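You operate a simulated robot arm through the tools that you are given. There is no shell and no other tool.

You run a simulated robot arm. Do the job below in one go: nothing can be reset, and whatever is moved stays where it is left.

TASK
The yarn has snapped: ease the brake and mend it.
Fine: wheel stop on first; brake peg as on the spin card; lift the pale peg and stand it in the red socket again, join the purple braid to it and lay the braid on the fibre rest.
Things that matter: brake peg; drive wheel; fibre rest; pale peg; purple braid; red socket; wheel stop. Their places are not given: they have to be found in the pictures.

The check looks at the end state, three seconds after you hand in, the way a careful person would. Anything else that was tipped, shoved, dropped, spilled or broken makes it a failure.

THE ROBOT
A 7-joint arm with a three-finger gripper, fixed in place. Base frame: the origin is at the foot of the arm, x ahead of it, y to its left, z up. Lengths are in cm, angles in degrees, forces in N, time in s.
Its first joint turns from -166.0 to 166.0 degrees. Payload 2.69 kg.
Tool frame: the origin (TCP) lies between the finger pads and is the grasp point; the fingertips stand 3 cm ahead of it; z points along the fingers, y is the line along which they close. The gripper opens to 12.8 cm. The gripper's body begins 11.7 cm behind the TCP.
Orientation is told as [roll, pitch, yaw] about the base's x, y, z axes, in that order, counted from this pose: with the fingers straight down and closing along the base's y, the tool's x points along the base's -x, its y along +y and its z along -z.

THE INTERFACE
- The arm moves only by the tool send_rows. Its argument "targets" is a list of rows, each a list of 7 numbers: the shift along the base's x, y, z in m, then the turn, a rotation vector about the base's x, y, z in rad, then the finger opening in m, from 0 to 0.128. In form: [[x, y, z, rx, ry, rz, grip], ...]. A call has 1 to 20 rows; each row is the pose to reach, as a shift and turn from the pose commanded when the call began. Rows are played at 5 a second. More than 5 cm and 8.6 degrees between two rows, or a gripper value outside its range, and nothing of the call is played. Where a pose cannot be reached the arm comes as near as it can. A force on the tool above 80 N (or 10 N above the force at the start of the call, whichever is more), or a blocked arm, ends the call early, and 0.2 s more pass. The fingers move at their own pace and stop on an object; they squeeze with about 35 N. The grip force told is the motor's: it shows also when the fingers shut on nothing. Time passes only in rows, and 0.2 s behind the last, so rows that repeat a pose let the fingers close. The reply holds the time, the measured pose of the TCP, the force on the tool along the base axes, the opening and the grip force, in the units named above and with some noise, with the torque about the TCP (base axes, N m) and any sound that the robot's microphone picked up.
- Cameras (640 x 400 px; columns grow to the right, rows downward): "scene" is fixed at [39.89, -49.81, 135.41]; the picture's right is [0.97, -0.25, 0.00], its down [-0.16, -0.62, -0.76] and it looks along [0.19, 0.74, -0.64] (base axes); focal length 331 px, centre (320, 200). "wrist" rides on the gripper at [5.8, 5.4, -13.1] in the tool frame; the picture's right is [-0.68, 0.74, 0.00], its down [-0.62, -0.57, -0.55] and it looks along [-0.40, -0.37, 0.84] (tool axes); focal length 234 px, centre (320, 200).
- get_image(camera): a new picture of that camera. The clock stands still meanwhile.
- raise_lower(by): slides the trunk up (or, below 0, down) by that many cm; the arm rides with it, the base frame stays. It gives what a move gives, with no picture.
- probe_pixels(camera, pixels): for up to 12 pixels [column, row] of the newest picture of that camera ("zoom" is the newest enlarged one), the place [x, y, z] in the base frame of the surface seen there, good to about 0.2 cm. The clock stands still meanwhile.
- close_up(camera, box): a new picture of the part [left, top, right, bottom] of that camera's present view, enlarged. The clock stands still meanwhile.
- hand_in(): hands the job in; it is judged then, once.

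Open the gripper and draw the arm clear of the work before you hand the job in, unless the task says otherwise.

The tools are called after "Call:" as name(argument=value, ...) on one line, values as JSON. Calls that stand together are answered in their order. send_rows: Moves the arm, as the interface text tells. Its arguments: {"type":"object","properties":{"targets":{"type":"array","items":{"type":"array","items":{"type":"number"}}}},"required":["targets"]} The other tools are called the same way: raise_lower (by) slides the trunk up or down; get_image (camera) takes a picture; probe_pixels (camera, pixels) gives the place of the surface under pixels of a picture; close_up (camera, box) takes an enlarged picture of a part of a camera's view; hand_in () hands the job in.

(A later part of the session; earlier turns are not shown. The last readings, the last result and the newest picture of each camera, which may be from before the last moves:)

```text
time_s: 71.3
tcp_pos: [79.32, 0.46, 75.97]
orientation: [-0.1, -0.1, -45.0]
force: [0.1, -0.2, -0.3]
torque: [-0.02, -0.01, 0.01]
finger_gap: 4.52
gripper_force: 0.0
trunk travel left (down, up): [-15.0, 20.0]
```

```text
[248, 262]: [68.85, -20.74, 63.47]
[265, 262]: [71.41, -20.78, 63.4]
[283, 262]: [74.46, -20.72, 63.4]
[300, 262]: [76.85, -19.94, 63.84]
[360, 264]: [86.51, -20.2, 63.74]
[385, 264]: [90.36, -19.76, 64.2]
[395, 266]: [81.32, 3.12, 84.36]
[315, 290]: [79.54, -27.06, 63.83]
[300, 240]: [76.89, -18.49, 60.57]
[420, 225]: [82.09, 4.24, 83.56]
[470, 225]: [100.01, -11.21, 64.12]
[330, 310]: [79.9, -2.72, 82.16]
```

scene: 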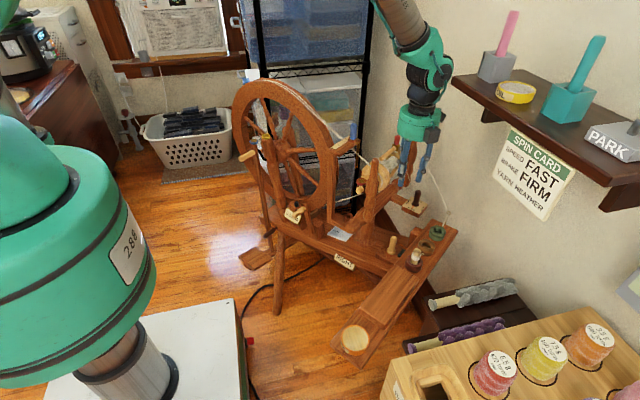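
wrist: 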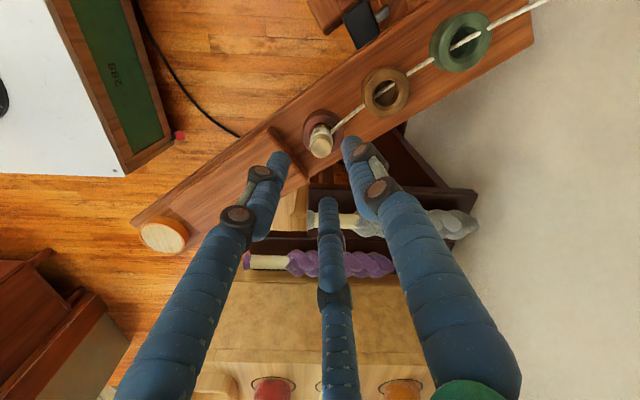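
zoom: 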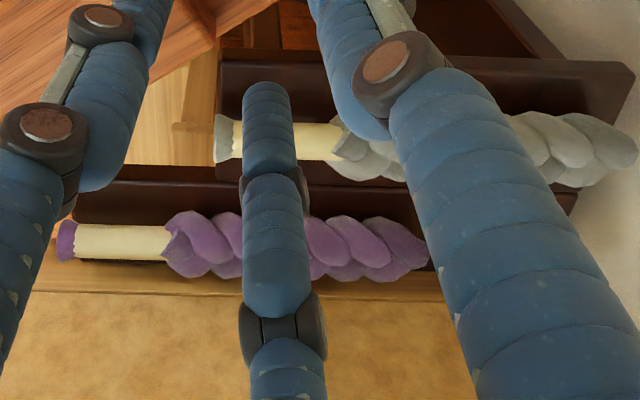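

The purple braid lies along x at y≈−20.9 (handle x 68.5–75, top z≈63.8) on a step at z≈60.65, near the edge of the pale box. I measure the gap to the box edge.

Call:
close_up(camera="wrist", box=[230, 235, 310, 295])

Call:
probe_pixels(camera="zoom", pixels=[[250, 130], [250, 170], [250, 200], [250, 225], [250, 245], [250, 265], [250, 290], [250, 310], [250, 340], [150, 180], [150, 250], [110, 200]])

```text
6.67 times, centred on (270, 265) of wrist
```

zoom: 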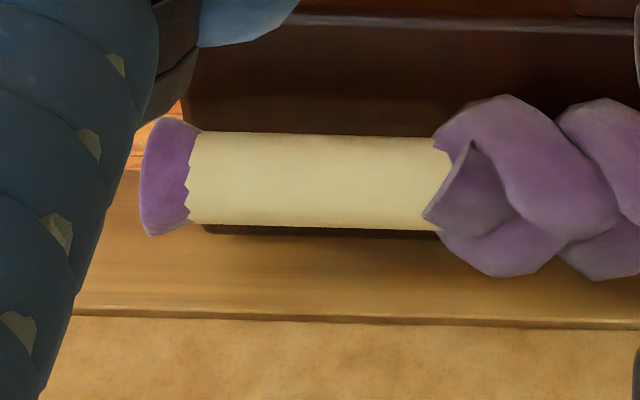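

```text
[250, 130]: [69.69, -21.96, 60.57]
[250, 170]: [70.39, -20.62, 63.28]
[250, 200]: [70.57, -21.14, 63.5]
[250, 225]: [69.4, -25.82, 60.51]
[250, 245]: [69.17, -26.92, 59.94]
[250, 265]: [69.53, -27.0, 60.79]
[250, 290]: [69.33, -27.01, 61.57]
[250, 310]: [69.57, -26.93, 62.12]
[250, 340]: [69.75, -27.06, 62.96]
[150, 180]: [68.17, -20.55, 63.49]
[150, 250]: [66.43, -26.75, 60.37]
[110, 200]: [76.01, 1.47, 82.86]
```

The handle is about r≈1.1 with centre (y −21.3, z 62.55), well clear of the box face (y=−27). Now I probe the fibre rest slab, the board, and the spool heights.

Call:
close_up(camera="scene", box=[340, 250, 440, 370])

Call:
probe_pixels(camera="zoom", pixels=[[290, 65], [400, 90], [395, 110], [200, 215], [215, 220], [310, 275], [300, 260], [300, 160], [340, 100], [250, 220], [180, 290], [330, 200]])

Call:
get_image(camera="scene")

Call:
probe_pixels(camera="scene", pixels=[[495, 358], [545, 348], [598, 333], [495, 375], [560, 300], [620, 310], [420, 355], [440, 370], [400, 370], [560, 340], [530, 330], [432, 385]])

```text
3.33 times, centred on (390, 310) of scene
```

zoom: 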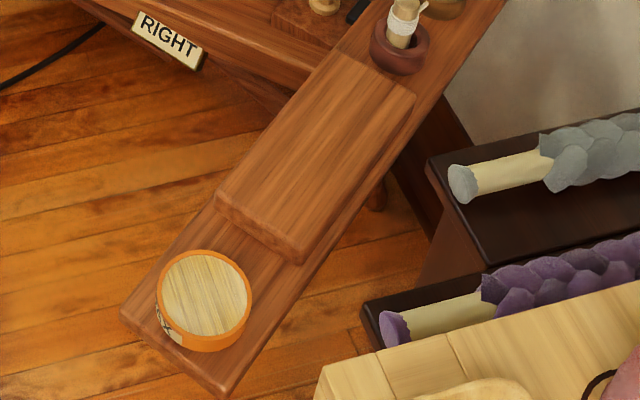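

```text
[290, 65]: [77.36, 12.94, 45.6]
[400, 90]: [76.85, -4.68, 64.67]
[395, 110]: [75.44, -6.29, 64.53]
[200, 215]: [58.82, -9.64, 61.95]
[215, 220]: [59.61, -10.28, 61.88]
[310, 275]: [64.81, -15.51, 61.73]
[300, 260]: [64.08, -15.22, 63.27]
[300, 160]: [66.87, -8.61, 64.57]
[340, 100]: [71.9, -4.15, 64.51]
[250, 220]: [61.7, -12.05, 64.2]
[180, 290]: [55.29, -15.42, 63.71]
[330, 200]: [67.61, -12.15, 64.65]
```

```text
taken
```

scene: 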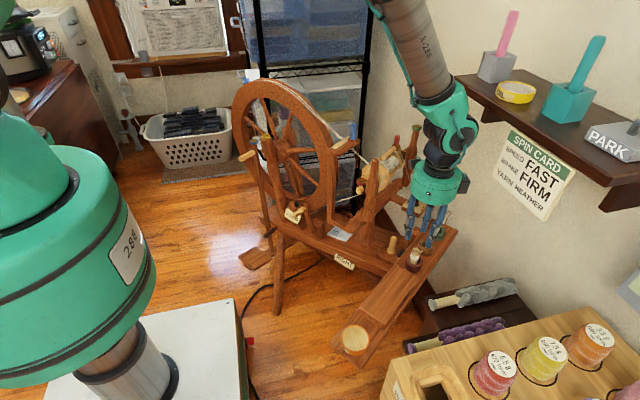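

```text
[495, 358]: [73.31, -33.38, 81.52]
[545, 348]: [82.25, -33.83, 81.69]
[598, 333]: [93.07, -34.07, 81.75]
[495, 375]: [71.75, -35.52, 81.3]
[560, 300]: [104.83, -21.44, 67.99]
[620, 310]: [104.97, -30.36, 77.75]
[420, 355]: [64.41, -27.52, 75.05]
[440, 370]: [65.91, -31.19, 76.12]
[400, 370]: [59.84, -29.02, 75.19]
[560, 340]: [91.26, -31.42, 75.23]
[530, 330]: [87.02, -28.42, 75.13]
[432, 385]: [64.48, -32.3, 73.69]
```

The box's top is really at z≈75 with spools to 81.7 behind its face at y=−27, so I'll tilt the hand 10° away from it for the grasp. First I move over the handle at z≈76 with yaw 0.

Call:
send_rows(targets=[[-0.012, -0.035, 0.01, 0, 0, 0.131, 0.045], [-0.024, -0.07, 0.02, 0, 0, 0.262, 0.045], [-0.036, -0.107, 0.02, 0, 0, 0.393, 0.045], [-0.048, -0.143, 0.02, 0, 0, 0.524, 0.045], [-0.06, -0.179, 0.02, 0, 0, 0.655, 0.045], [-0.072, -0.2143, 0.02, 0, 0, 0.785, 0.045], [-0.072, -0.2143, 0.02, 0, 0, 0.785, 0.045]])

Call:
get_image(camera="wrist")

Call:
close_up(camera="scene", box=[360, 180, 560, 390])

```text
time_s: 72.9
tcp_pos: [72.14, -21.03, 77.99]
orientation: [0.0, -0.1, 0.0]
force: [-0.8, -0.5, 0.6]
torque: [-0.01, -0.01, 0.02]
finger_gap: 4.48
gripper_force: 0.1
trunk travel left (down, up): [-15.0, 20.0]
```

```text
taken
```

wrist: 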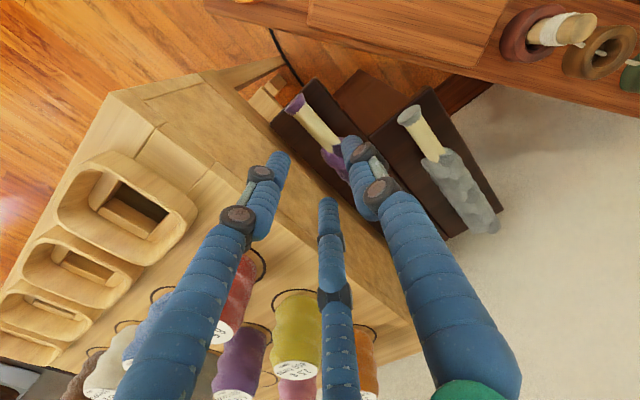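

```text
1.90 times, centred on (460, 285) of scene
```

zoom: 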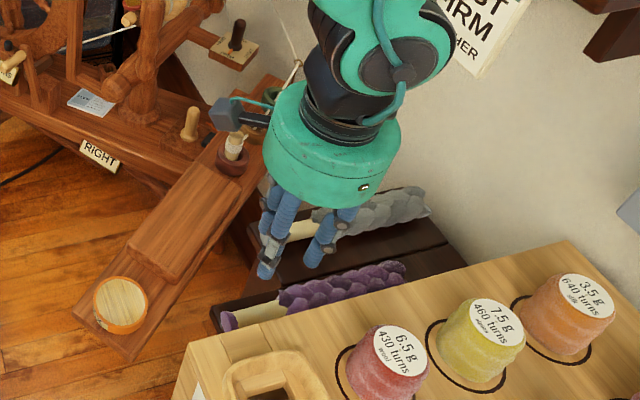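

The handle is below at wrist (318,125). I zoom in and probe it for a precise centre line.

Call:
close_up(camera="wrist", box=[260, 80, 380, 180])

Call:
probe_pixels(camera="zoom", pixels=[[255, 120], [290, 165], [310, 190], [330, 215], [300, 190], [320, 180], [285, 190], [325, 170], [235, 95], [350, 250], [380, 310], [230, 75]])

```text
4.00 times, centred on (320, 130) of wrist
```

zoom: 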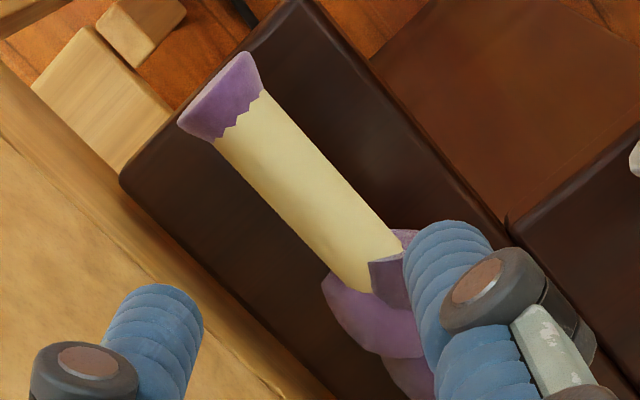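

```text
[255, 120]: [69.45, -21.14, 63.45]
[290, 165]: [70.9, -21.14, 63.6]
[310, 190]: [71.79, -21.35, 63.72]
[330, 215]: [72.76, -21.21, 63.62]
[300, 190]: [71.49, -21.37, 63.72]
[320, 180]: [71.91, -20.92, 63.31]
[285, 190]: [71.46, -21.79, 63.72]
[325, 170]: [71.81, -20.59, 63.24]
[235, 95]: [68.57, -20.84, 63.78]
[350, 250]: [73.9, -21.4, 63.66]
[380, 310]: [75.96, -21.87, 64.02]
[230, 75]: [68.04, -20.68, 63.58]
```

Handle centre line y≈−21.5, z≈62.6, r≈1.08. I tilt 10° away from the box and descend around the handle at x≈71.9, stopping at z≈64.5.

Call:
send_rows(targets=[[-0.001, -0.0015, -0.02, -0.0873, 0, 0, 0.042], [-0.0024, -0.0015, -0.05, -0.1745, 0, 0, 0.042], [-0.0024, -0.0015, -0.08, -0.1745, 0, 0, 0.042], [-0.0024, -0.0015, -0.11, -0.1745, 0, 0, 0.042], [-0.0024, -0.0015, -0.125, -0.1745, 0, 0, 0.042], [-0.0024, -0.0015, -0.135, -0.1745, 0, 0, 0.042], [-0.0024, -0.0015, -0.135, -0.1745, 0, 0, 0.042]])

Call:
get_image(camera="wrist")

Call:
close_up(camera="scene", box=[360, 220, 520, 390])

```text
time_s: 74.4
tcp_pos: [73.0, -21.71, 65.62]
orientation: [-10.3, -1.0, -0.2]
force: [0.5, -6.5, 16.8]
torque: [-0.29, -0.43, -0.05]
finger_gap: 4.95
gripper_force: 2.7
trunk travel left (down, up): [-15.0, 20.0]
stopped in row 7: the force on the tool passed its limit at 86 N (the readings are from after the stop); the commanded pose is now the measured one
```

```text
taken
```

wrist: 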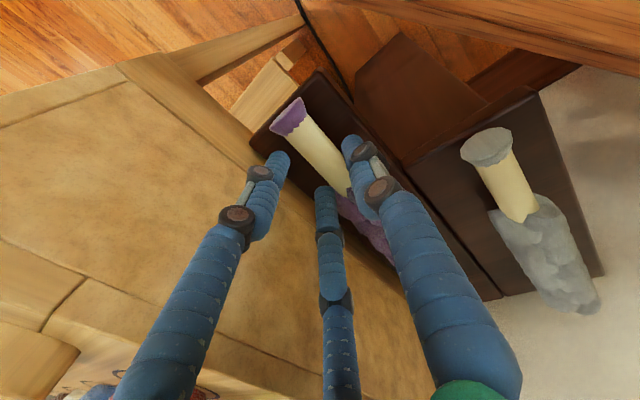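

```text
2.35 times, centred on (440, 305) of scene
```

zoom: 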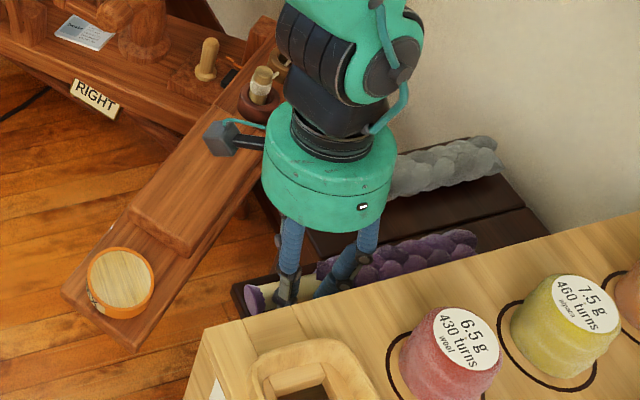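

A finger came down on the braid (the three fingers straddle wider along the handle than I allowed for). I back straight up and check that the braid has not moved.

Call:
send_rows(targets=[[0, 0.002, 0.02, 0, 0, 0, 0.05], [0, 0.003, 0.05, 0, 0, 0, 0.05], [0, 0.003, 0.08, 0, 0, 0, 0.05], [0, 0.003, 0.1, 0, 0, 0, 0.05]])

Call:
get_image(camera="wrist")

Call:
close_up(camera="scene", box=[390, 270, 550, 370])

```text
time_s: 75.4
tcp_pos: [72.81, -21.31, 75.36]
orientation: [-10.3, -0.7, 0.0]
force: [-0.8, 0.2, -0.6]
torque: [0.02, 0.05, 0.01]
finger_gap: 5.02
gripper_force: 0.1
trunk travel left (down, up): [-15.0, 20.0]
```

```text
taken
```

wrist: 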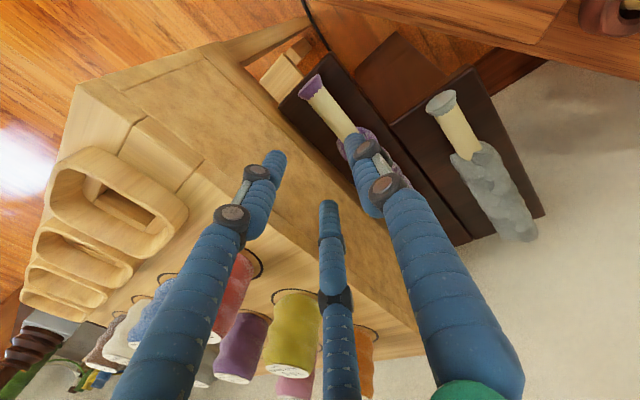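

```text
4.00 times, centred on (470, 320) of scene
```

zoom: 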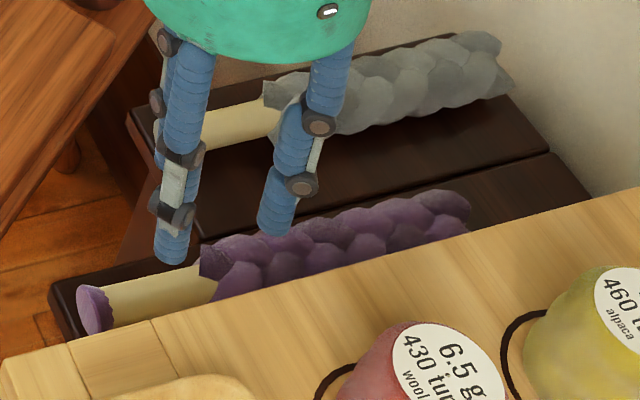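

The braid only slid ~0.4 cm along its tray. Since the hand really closes with three fingers, I'll grip the wool body near its middle, where there is room: I move to x≈79.3 above it, open 8 cm, and look.

Call:
send_rows(targets=[[0.03, -0.002, 0.0, 0, 0, 0, 0.08], [0.065, -0.005, 0.0, 0, 0.006, 0, 0.08], [0.065, -0.005, 0.0, 0, 0.012, 0, 0.08]])

Call:
get_image(camera="wrist")

Call:
close_up(camera="wrist", box=[240, 60, 400, 180])

Call:
close_up(camera="scene", box=[360, 100, 560, 390])

```text
time_s: 76.2
tcp_pos: [79.18, -21.68, 75.26]
orientation: [-10.3, 0.0, -0.1]
force: [0.9, 1.4, -0.7]
torque: [0.01, 0.04, -0.03]
finger_gap: 7.98
gripper_force: 0.1
trunk travel left (down, up): [-15.0, 20.0]
```

```text
taken
```

wrist: 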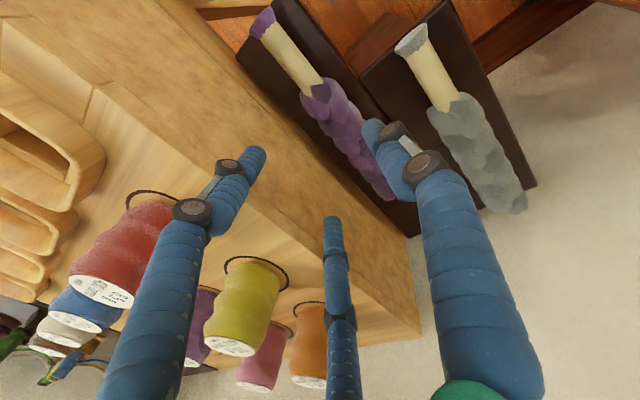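

```text
3.33 times, centred on (320, 120) of wrist
```

zoom: 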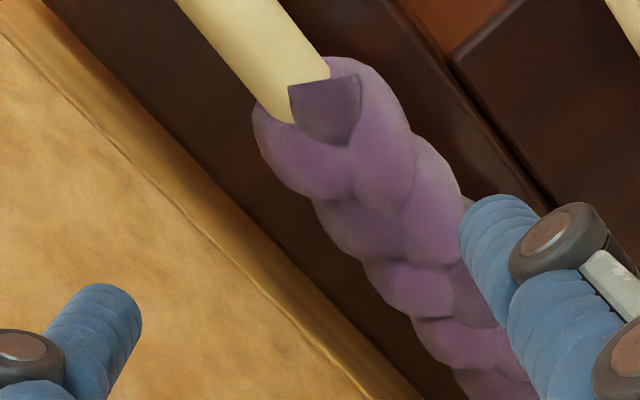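

```text
1.38 times, centred on (460, 245) of scene
```

zoom: 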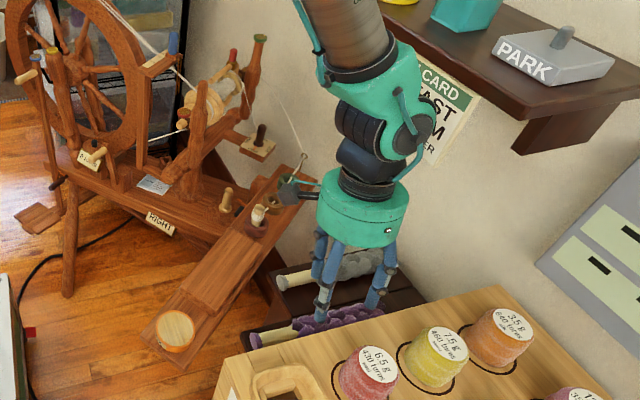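

I probe the wool surface around x=76–84 for its centre line.

Call:
close_up(camera="wrist", box=[240, 60, 400, 180])

Call:
probe_pixels(camera="zoom", pixels=[[330, 140], [370, 180], [400, 220], [430, 260], [400, 100], [440, 170], [290, 180], [340, 240], [400, 300], [310, 210], [465, 200], [420, 310]])

Call:
probe_pixels(camera="wrist", pixels=[[385, 190], [390, 197], [380, 195], [375, 185], [370, 170], [268, 15], [262, 35], [290, 60], [300, 75], [355, 180], [345, 165], [392, 190]])

```text
3.33 times, centred on (320, 120) of wrist
```

zoom: 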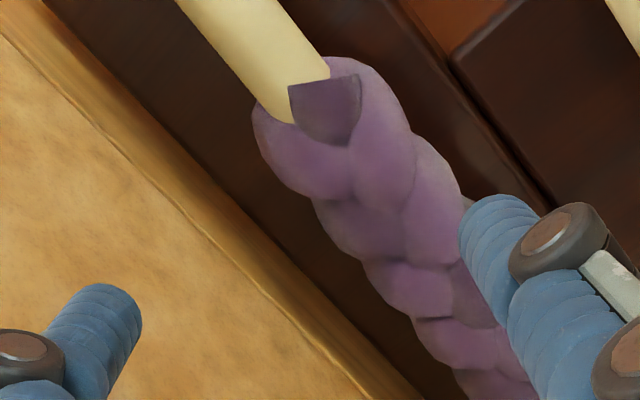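

```text
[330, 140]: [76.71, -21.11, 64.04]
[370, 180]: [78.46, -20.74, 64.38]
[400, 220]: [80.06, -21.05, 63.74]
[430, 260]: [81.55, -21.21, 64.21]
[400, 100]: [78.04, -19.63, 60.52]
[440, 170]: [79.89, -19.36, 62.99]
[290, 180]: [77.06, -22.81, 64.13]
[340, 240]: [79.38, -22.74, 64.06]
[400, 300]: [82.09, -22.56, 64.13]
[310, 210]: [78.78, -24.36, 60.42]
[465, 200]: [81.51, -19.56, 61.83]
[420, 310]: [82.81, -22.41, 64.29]
```

```text
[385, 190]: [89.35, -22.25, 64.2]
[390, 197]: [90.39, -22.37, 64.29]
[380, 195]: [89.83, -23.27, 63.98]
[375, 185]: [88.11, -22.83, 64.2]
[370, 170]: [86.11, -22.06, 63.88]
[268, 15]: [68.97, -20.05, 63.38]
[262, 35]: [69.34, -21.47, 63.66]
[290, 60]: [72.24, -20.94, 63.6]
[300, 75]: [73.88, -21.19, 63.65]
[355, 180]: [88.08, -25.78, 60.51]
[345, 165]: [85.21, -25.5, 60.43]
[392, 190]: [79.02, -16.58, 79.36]
```

The wool at x≈79.3 is centred near y −21.5 with radius ≈2. I descend with TCP y≈−22.05 to z≈66 first and look at finger placement.

Call:
send_rows(targets=[[0.001, -0.0037, -0.03, 0, 0, 0, 0.08], [0.001, -0.0037, -0.06, 0, 0, 0, 0.08], [0.001, -0.0037, -0.08, 0, 0, 0, 0.08], [0.001, -0.0037, -0.09, 0, 0, 0, 0.08], [0.001, -0.0037, -0.09, 0, 0, 0, 0.08]])

Call:
get_image(camera="wrist")

Call:
close_up(camera="wrist", box=[240, 90, 400, 230])

Call:
close_up(camera="scene", box=[390, 240, 550, 360])

```text
time_s: 77.4
tcp_pos: [79.28, -22.08, 66.2]
orientation: [-10.3, 0.0, -0.2]
force: [0.6, 0.7, 0.6]
torque: [0.02, 0.0, -0.02]
finger_gap: 7.98
gripper_force: 0.1
trunk travel left (down, up): [-15.0, 20.0]
```

```text
taken
```

wrist: 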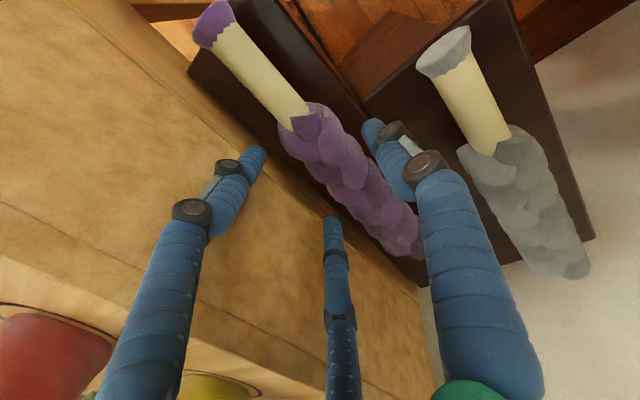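

```text
2.86 times, centred on (320, 160) of wrist
```

zoom: 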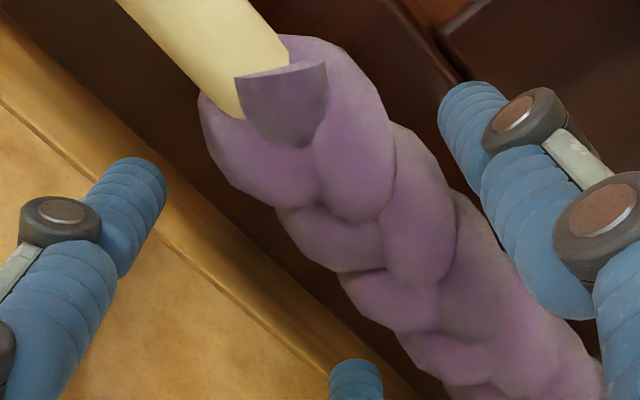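

```text
3.33 times, centred on (470, 300) of scene
```

zoom: 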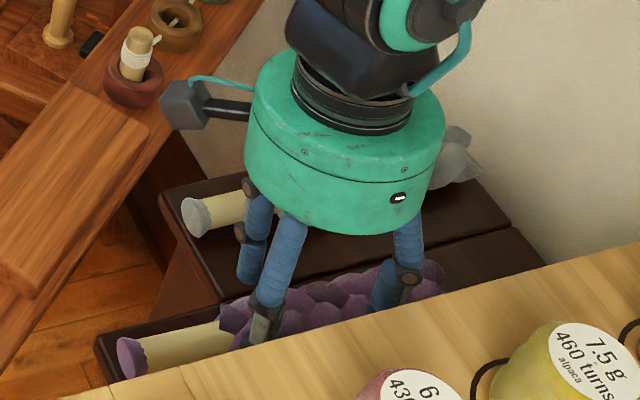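

The fingers straddle the wool with clearance. I descend the last 1.2 cm and close gently onto the wool.

Call:
send_rows(targets=[[0, 0, -0.006, 0, 0, 0, 0.08], [0, 0, -0.012, 0, 0, 0, 0.08], [0, 0, -0.012, 0, 0, 0, 0.07], [0, 0, -0.012, 0, 0, 0, 0.06], [0, 0, -0.012, 0, 0, 0, 0.05], [0, 0, -0.012, 0, 0, 0, 0.04], [0, 0, -0.012, 0, 0, 0, 0.04]])

Call:
get_image(camera="wrist")

Call:
close_up(camera="scene", box=[390, 240, 550, 360])

```text
time_s: 79.0
tcp_pos: [79.31, -22.19, 65.24]
orientation: [-10.3, -0.1, -0.2]
force: [0.5, -1.3, 1.4]
torque: [0.01, -0.11, -0.03]
finger_gap: 6.21
gripper_force: 35.0
trunk travel left (down, up): [-15.0, 20.0]
```

```text
taken
```

wrist: 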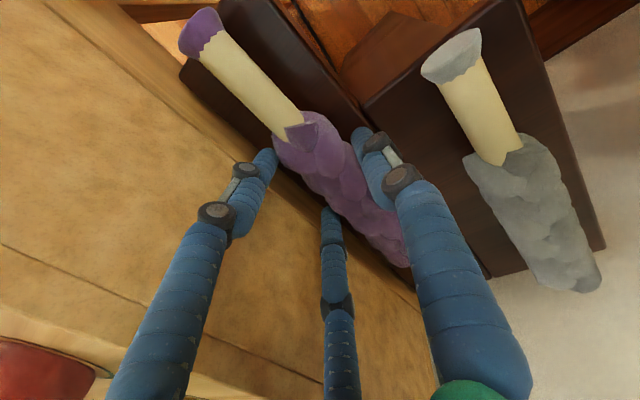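

```text
3.33 times, centred on (470, 300) of scene
```

zoom: 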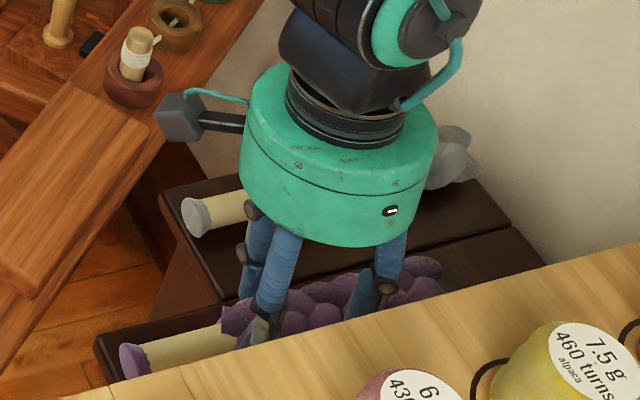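

Gripped (gap 6.2, 35 N). I lift 6 cm slowly and check how the braid hangs.

Call:
send_rows(targets=[[0, 0, 0.01, 0, 0, 0, 0.04], [0, 0, 0.02, 0, 0, 0, 0.04], [0, 0, 0.035, 0, 0, 0, 0.04], [0, 0.005, 0.05, 0, 0, 0, 0.04], [0, 0.01, 0.065, 0, 0, 0, 0.04], [0, 0.01, 0.065, 0, 0, 0, 0.04]])

Call:
get_image(camera="wrist")

Call:
close_up(camera="scene", box=[370, 200, 570, 370])

```text
time_s: 80.4
tcp_pos: [79.31, -21.12, 71.64]
orientation: [-10.4, -0.1, -0.1]
force: [0.5, 0.0, -0.5]
torque: [-0.01, 0.02, -0.03]
finger_gap: 6.17
gripper_force: 34.5
trunk travel left (down, up): [-15.0, 20.0]
```

```text
taken
```

wrist: 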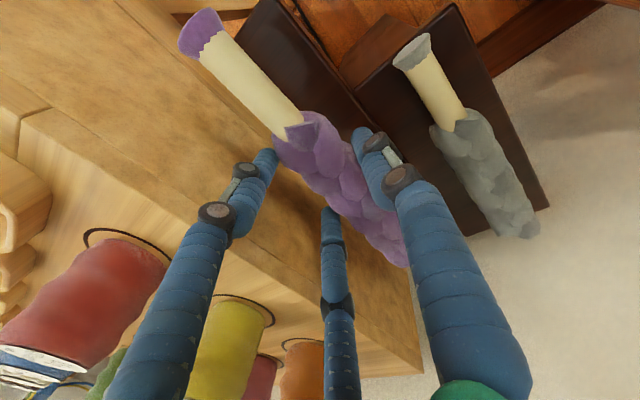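

```text
2.35 times, centred on (470, 285) of scene
```

zoom: 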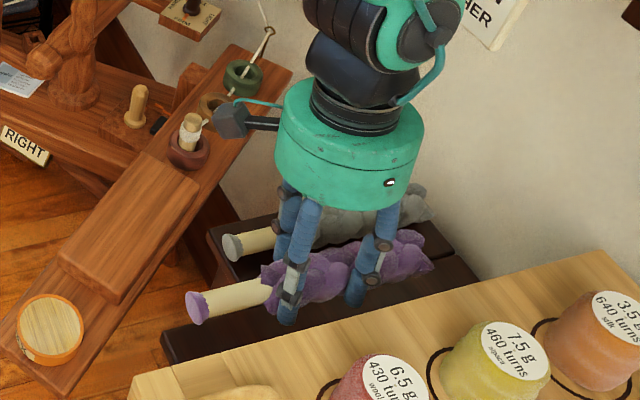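

The braid is held level. I probe the held braid's ends to know where its tip and axis lie relative to the TCP.

Call:
close_up(camera="scene", box=[420, 260, 560, 340])

Call:
probe_pixels(camera="zoom", pixels=[[100, 230], [150, 215], [200, 200], [240, 180], [340, 165], [480, 130], [515, 150], [525, 158], [500, 110], [480, 170], [440, 190], [520, 140]])

Call:
probe_pixels(camera="wrist", pixels=[[200, 35], [215, 45], [240, 75], [280, 115], [300, 150], [340, 190], [380, 235], [400, 255], [405, 262], [395, 265], [370, 250], [385, 220]])

```text
4.57 times, centred on (490, 300) of scene
```

zoom: 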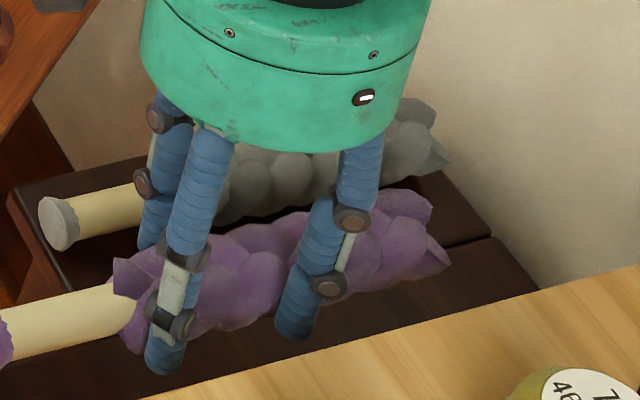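

```text
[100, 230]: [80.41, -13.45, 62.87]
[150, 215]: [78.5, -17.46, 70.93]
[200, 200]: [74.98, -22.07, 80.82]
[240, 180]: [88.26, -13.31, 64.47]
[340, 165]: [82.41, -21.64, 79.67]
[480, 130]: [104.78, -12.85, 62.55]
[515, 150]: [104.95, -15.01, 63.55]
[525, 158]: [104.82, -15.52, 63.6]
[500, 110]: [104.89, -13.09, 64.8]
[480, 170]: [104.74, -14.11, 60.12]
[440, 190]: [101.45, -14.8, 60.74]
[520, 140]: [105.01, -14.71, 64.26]
```

```text
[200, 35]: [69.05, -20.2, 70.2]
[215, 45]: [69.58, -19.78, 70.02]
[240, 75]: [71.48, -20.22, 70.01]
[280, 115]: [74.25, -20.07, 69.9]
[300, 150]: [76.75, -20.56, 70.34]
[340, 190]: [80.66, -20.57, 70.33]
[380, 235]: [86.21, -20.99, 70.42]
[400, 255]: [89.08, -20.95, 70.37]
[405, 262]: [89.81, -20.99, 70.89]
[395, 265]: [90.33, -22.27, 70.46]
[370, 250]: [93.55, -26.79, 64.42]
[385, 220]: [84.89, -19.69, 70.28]
```

I probe the tip end more exactly in the last scene zoom (tip around (447,262)).

Call:
close_up(camera="scene", box=[420, 260, 560, 340])

Call:
probe_pixels(camera="zoom", pixels=[[445, 262], [440, 255], [428, 210], [420, 200], [435, 245], [400, 270], [380, 290], [40, 330], [100, 310], [5, 350], [250, 260], [230, 320]])

```text
4.57 times, centred on (490, 300) of scene
```

zoom: 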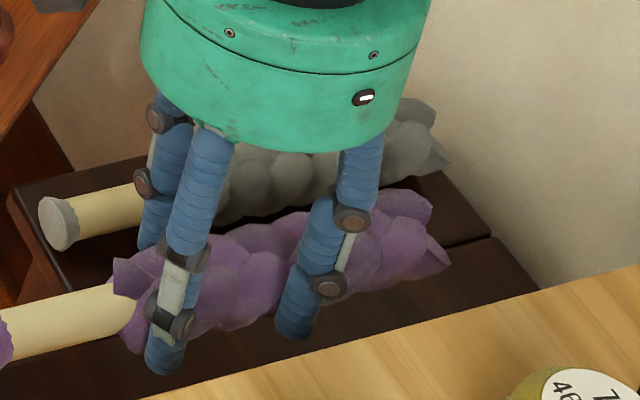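

```text
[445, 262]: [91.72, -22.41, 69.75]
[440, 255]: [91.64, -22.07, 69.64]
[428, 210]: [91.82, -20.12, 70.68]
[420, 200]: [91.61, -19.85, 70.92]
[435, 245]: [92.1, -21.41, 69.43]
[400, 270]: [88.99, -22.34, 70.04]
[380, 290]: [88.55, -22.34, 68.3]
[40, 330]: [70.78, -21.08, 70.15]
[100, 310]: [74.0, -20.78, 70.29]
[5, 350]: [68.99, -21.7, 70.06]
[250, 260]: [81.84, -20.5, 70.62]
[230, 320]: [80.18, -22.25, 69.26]
```

The held braid runs along x: tip end at x≈92 (12.8 cm ahead of the TCP), cap end 10.9 cm behind. Now I probe the rest slab's edges for its exact direction and extent.

Call:
close_up(camera="scene", box=[350, 250, 430, 330])

Call:
probe_pixels(camera="zoom", pixels=[[330, 70], [340, 68], [430, 130], [455, 150], [440, 180], [400, 240], [320, 350], [300, 380], [190, 270], [200, 240], [260, 170], [310, 110]])

```text
5.00 times, centred on (390, 290) of scene
```

zoom: 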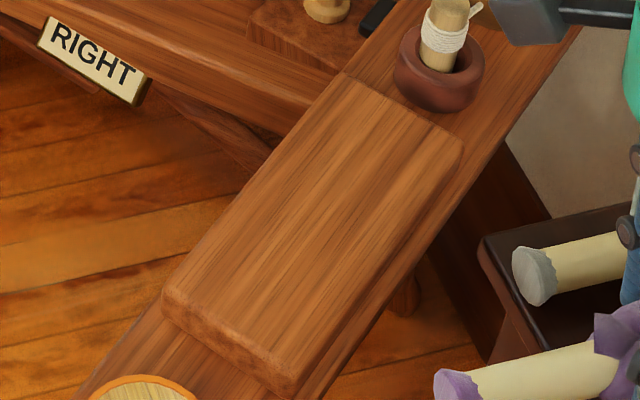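

```text
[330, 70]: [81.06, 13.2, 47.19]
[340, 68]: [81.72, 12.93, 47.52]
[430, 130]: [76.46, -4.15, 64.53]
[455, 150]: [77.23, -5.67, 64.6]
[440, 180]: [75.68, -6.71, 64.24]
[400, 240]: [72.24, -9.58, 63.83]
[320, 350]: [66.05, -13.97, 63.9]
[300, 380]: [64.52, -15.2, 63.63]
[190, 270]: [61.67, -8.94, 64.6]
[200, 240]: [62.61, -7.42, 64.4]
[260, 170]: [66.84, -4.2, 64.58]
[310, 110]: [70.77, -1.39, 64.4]
```

Slab direction is ≈36.7°, centre line through the red ring, top z≈64.55. I raise the braid, swing it +38° and bring it over the rest with its tip still about 3 cm short of the peg.

Call:
send_rows(targets=[[0, 0.005, 0.027, 0, 0, 0, 0.04], [-0.005, 0.015, 0.054, 0, 0, 0.05, 0.04], [-0.02, 0.03, 0.054, 0, 0, 0.14, 0.04], [-0.035, 0.045, 0.054, 0, 0, 0.23, 0.04], [-0.05, 0.06, 0.054, 0, 0, 0.32, 0.04], [-0.065, 0.08, 0.054, 0, 0, 0.41, 0.04], [-0.08, 0.095, 0.054, 0, 0, 0.5, 0.04], [-0.1, 0.105, 0.054, 0, 0, 0.585, 0.04], [-0.12, 0.11, 0.054, 0, 0, 0.665, 0.04], [-0.138, 0.1107, 0.054, 0, 0, 0.665, 0.04], [-0.138, 0.1107, 0.054, 0, 0, 0.665, 0.04]])

Call:
get_image(camera="wrist")

Call:
close_up(camera="scene", box=[320, 200, 480, 370])

```text
time_s: 82.8
tcp_pos: [65.5, -10.02, 76.97]
orientation: [-10.3, -0.1, 37.9]
force: [-0.3, 0.0, -0.1]
torque: [0.01, 0.01, 0.0]
finger_gap: 6.16
gripper_force: 35.4
trunk travel left (down, up): [-15.0, 20.0]
```

```text
taken
```

wrist: 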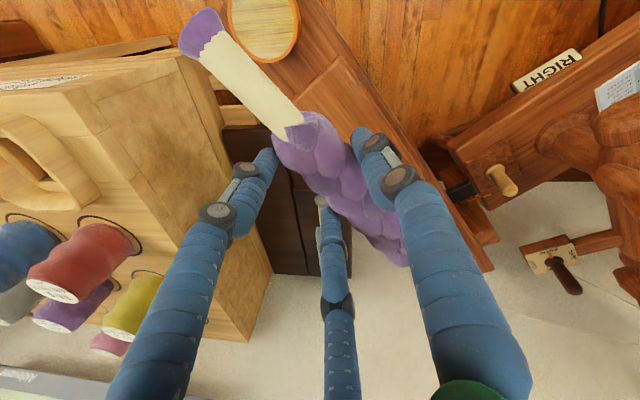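

```text
2.35 times, centred on (400, 285) of scene
```

zoom: 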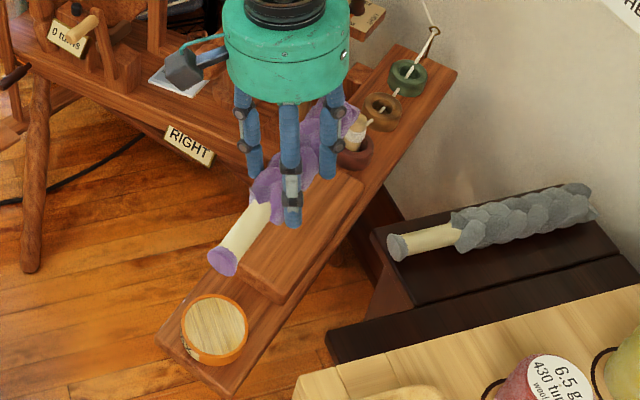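

The braid is above the rest, aligned with it. I lower to about 1 cm above the slab and check tip and axis positions.

Call:
send_rows(targets=[[0, 0, -0.02, 0, 0, 0, 0.04], [0, 0, -0.04, 0, 0, 0, 0.04], [0, 0, -0.055, 0, 0, 0, 0.04], [0, 0, -0.065, 0, 0, 0, 0.04], [0, 0, -0.065, 0, 0, 0, 0.04]])

Call:
get_image(camera="wrist")

Call:
close_up(camera="scene", box=[340, 210, 460, 340])

Call:
probe_pixels(camera="zoom", pixels=[[375, 105], [385, 130], [360, 130], [395, 100], [390, 120], [150, 290], [170, 270], [215, 240], [200, 210], [400, 60], [300, 160], [330, 150]])

```text
time_s: 84.0
tcp_pos: [65.61, -10.07, 70.46]
orientation: [-10.3, -0.1, 37.9]
force: [-0.1, 0.2, -0.6]
torque: [-0.06, 0.01, -0.02]
finger_gap: 6.12
gripper_force: 35.3
trunk travel left (down, up): [-15.0, 20.0]
```

```text
taken
```

wrist: 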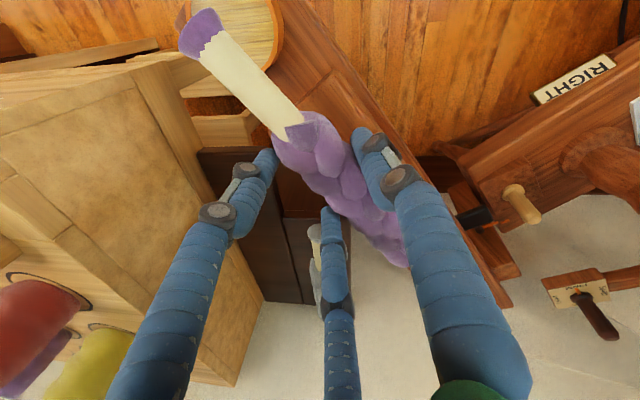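

```text
3.08 times, centred on (400, 275) of scene
```

zoom: 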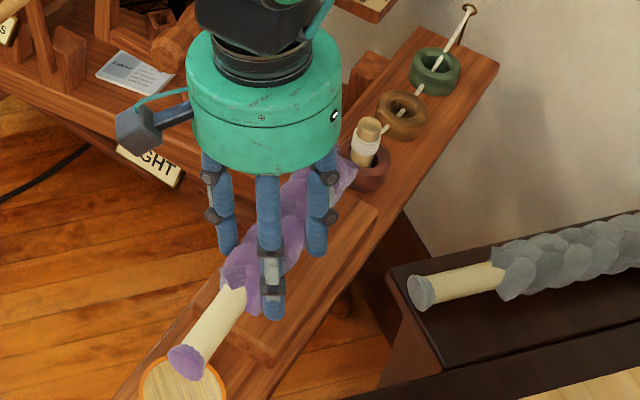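

```text
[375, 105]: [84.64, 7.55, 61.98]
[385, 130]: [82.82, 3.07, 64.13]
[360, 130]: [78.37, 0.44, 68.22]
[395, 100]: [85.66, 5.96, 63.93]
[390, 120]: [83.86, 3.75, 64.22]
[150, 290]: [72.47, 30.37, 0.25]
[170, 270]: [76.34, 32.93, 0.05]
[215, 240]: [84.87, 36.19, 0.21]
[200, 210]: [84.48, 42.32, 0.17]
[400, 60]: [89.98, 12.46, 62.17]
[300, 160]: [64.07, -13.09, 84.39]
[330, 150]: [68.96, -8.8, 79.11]
```

I probe the tip end (zoom ≈ (350,175)), handle and cap positions.

Call:
probe_pixels(camera="zoom", pixels=[[352, 175], [345, 165], [342, 185], [335, 195], [300, 195], [290, 225], [215, 325], [230, 310], [185, 360], [240, 270], [365, 140], [362, 160]])

Call:
close_up(camera="scene", box=[390, 240, 440, 290])

```text
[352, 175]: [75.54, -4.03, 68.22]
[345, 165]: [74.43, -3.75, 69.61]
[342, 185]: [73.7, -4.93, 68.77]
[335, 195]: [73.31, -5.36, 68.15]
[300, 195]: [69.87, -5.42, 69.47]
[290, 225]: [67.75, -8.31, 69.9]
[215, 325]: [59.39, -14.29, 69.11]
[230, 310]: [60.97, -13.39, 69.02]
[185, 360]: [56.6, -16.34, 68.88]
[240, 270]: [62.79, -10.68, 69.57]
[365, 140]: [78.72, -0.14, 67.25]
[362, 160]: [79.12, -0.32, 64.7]
```

```text
8.00 times, centred on (415, 265) of scene
```

zoom: 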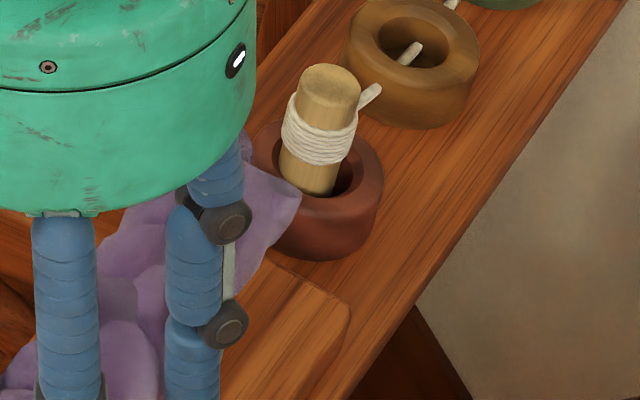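

I probe the tip at (297,195) in this larger zoom, and the peg's wrap and ring, for the remaining gap.

Call:
probe_pixels(camera="zoom", pixels=[[298, 195], [292, 198], [285, 205], [275, 225], [265, 185], [255, 165], [250, 150], [320, 150], [300, 140], [325, 180], [320, 100], [290, 170]])

```text
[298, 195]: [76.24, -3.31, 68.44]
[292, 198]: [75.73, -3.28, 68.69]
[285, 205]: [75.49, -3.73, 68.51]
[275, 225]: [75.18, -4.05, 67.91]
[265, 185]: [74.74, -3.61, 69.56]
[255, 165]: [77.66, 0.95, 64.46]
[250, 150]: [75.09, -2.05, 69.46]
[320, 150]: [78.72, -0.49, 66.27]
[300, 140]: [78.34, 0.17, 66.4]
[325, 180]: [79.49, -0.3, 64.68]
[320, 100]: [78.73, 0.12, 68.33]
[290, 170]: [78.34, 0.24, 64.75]
```

The tip is 3.6 cm short of the peg's yarn. I advance 3.1 cm along the rest at this height and look for the join.

Call:
send_rows(targets=[[0.008, 0.006, 0, 0, 0, 0, 0.04], [0.016, 0.012, -0.002, 0, 0, 0, 0.04], [0.0209, 0.0155, -0.004, 0, 0, 0, 0.04], [0.0249, 0.0185, -0.006, 0, 0, 0, 0.04], [0.0249, 0.0185, -0.008, 0, 0, 0, 0.04]])

Call:
close_up(camera="scene", box=[390, 230, 440, 280])

Call:
get_image(camera="wrist")

```text
time_s: 85.2
tcp_pos: [67.89, -8.29, 69.77]
orientation: [-10.2, -0.2, 37.9]
force: [0.8, -0.9, -1.0]
torque: [-0.01, 0.04, 0.01]
finger_gap: 6.11
gripper_force: 34.8
trunk travel left (down, up): [-15.0, 20.0]
```

```text
8.00 times, centred on (415, 255) of scene
```

zoom: 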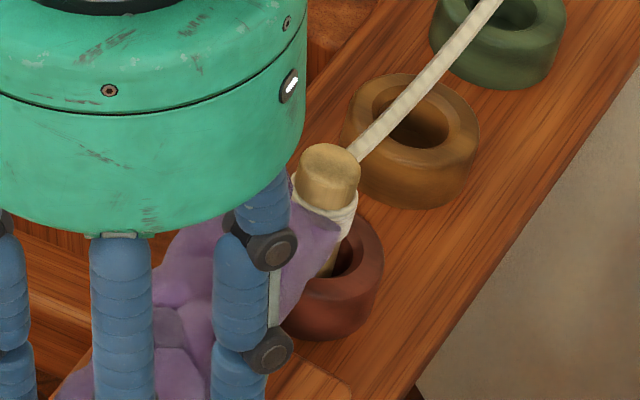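

```text
taken
```

wrist: 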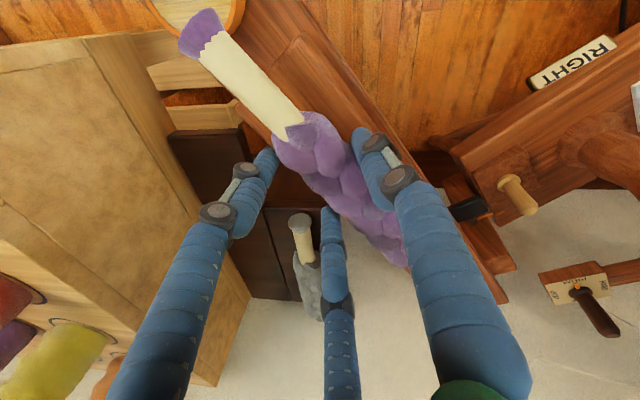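

The white yarn now runs straight from the peg up over the rings — something has changed; I look at a wider view to see the join.

Call:
close_up(camera="scene", box=[380, 150, 480, 290])

Call:
close_up(camera="scene", box=[400, 235, 430, 270])

```text
2.86 times, centred on (430, 220) of scene
```

zoom: 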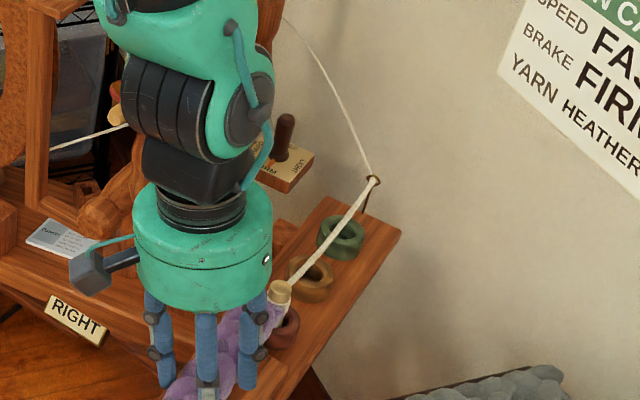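

```text
11.43 times, centred on (415, 252) of scene
```

zoom: 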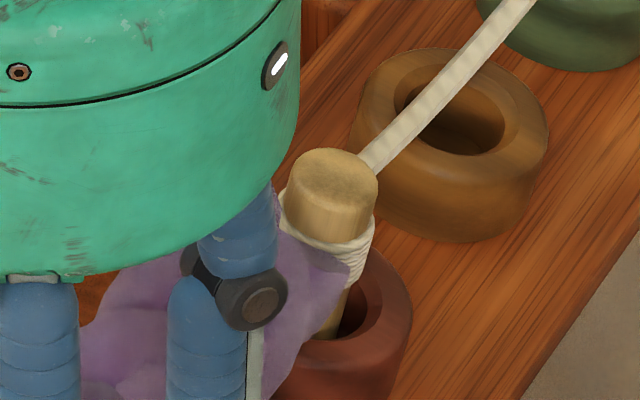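

The yarn now runs from the hook straight to the braid/peg, so the join seems made. I check that the peg isn't being pushed over: probe its top and sides.

Call:
probe_pixels(camera="zoom", pixels=[[333, 165], [310, 170], [360, 175], [335, 155], [325, 220], [355, 240], [360, 260], [350, 250], [330, 260], [345, 310], [330, 330], [310, 250]])

```text
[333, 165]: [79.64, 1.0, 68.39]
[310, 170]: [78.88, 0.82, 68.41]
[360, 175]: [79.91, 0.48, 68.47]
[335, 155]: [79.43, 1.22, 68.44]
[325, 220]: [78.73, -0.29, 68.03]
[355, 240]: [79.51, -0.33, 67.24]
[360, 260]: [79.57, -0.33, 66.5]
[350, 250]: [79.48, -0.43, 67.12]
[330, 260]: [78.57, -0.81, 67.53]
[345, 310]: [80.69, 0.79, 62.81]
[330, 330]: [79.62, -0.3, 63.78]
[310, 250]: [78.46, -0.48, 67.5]
```

The peg is upright (top still near (79.5,0.7,68.4)) and the tip just meets its yarn. I lower the braid onto the rest in small steps.

Call:
send_rows(targets=[[-0.0008, -0.0006, -0.002, 0, 0, 0, 0.04], [-0.0008, -0.0006, -0.004, 0, 0, 0, 0.04], [-0.0008, -0.0006, -0.0055, 0, 0, 0, 0.04], [-0.0008, -0.0006, -0.0055, 0, 0, 0, 0.04]])

Call:
close_up(camera="scene", box=[360, 220, 450, 330])

```text
time_s: 86.2
tcp_pos: [67.86, -8.3, 69.19]
orientation: [-10.3, -0.1, 37.9]
force: [0.4, -0.3, -0.5]
torque: [-0.03, 0.0, -0.02]
finger_gap: 6.07
gripper_force: 35.1
trunk travel left (down, up): [-15.0, 20.0]
```

```text
3.64 times, centred on (405, 275) of scene
```

zoom: 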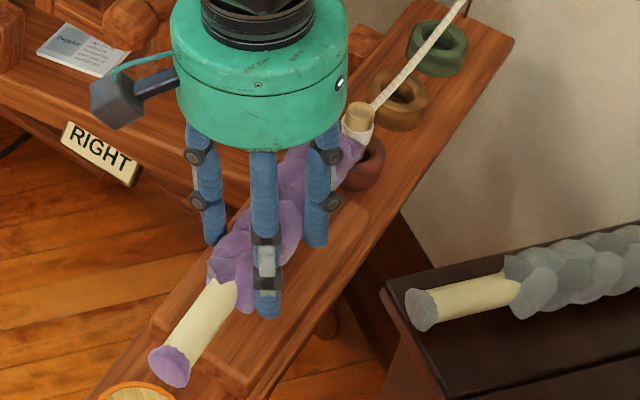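

No contact yet; I lower a further 0.5 cm in tiny steps watching the vertical force.

Call:
send_rows(targets=[[0, 0, -0.0015, 0, 0, 0, 0.04], [0, 0, -0.003, 0, 0, 0, 0.04], [0, 0, -0.004, 0, 0, 0, 0.04], [0, 0, -0.004, 0, 0, 0, 0.04]])

Call:
close_up(camera="scene", box=[360, 220, 450, 330])

Call:
probe_pixels(camera="zoom", pixels=[[250, 240], [290, 180], [230, 255], [200, 320], [215, 310], [170, 360], [240, 300], [250, 320], [330, 230], [345, 165], [355, 150], [290, 230]])

```text
time_s: 87.2
tcp_pos: [68.11, -8.25, 69.02]
orientation: [-10.5, -0.2, 38.0]
force: [-12.6, 2.1, 51.7]
torque: [0.44, 1.23, 0.21]
finger_gap: 6.09
gripper_force: 35.3
trunk travel left (down, up): [-15.0, 20.0]
```

```text
3.64 times, centred on (405, 275) of scene
```

zoom: 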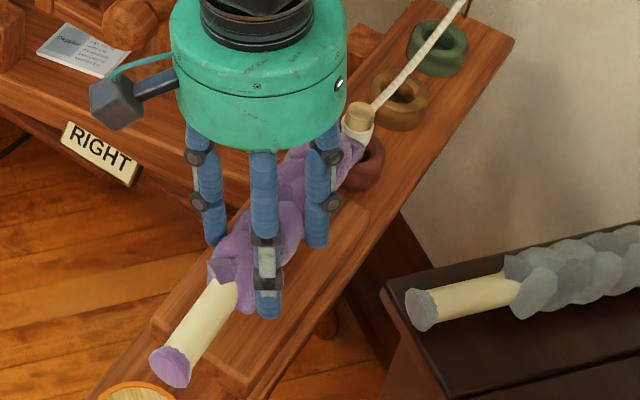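

```text
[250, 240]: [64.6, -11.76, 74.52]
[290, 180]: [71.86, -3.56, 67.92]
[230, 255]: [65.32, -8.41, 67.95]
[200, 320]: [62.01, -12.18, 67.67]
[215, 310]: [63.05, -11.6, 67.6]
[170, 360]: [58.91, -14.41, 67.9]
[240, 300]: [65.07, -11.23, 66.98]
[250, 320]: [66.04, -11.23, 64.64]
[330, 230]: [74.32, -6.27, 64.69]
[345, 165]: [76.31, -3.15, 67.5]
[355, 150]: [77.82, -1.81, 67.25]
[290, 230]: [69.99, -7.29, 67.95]
```

The braid now rests on the slab (52 N reaction). I ease the pressure, open the fingers, and withdraw along the tool axis.

Call:
send_rows(targets=[[-0.001, 0, 0.0015, 0, 0, 0, 0.04], [-0.001, 0, 0.0025, 0, 0, 0, 0.04], [-0.001, 0, 0.0025, 0, 0, 0, 0.04]])

```text
time_s: 88.0
tcp_pos: [67.93, -8.25, 69.01]
orientation: [-10.4, -0.2, 37.9]
force: [10.2, 0.2, 20.9]
torque: [0.4, -0.51, -0.21]
finger_gap: 6.12
gripper_force: 34.9
trunk travel left (down, up): [-15.0, 20.0]
```

Some load remains (21 N); I ease 0.1 cm more and open the fingers slowly.

Call:
send_rows(targets=[[0.0006, 0, 0.001, 0, 0, 0, 0.04], [0.0006, 0, 0.001, 0, 0, 0, 0.062], [0.0006, 0, 0.001, 0, 0, 0, 0.068], [0.0006, 0, 0.001, 0, 0, 0, 0.076], [0.0006, 0, 0.001, 0, 0, 0, 0.086], [0.0006, 0, 0.001, 0, 0, 0, 0.086]])

Call:
get_image(camera="wrist")

Call:
close_up(camera="scene", box=[360, 220, 450, 330])

```text
time_s: 89.4
tcp_pos: [67.82, -8.27, 69.09]
orientation: [-10.3, -0.1, 37.9]
force: [0.4, 0.6, 0.5]
torque: [-0.01, 0.0, 0.02]
finger_gap: 8.58
gripper_force: 0.1
trunk travel left (down, up): [-15.0, 20.0]
```

```text
taken
```

wrist: 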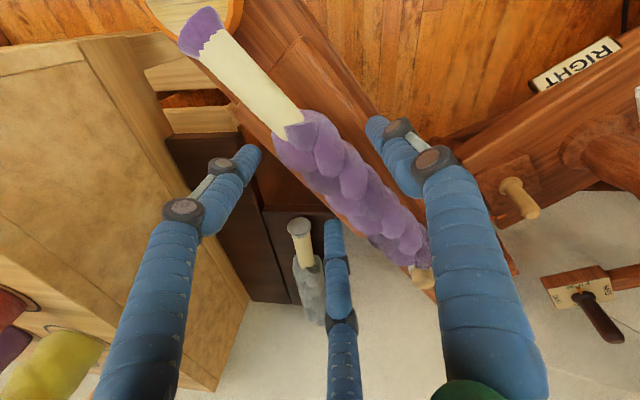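

```text
3.64 times, centred on (405, 275) of scene
```

zoom: 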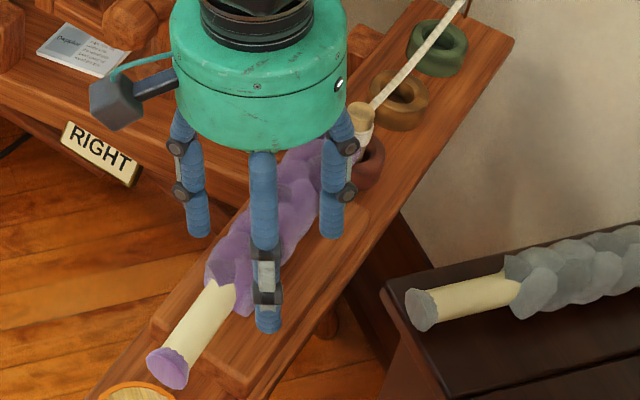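

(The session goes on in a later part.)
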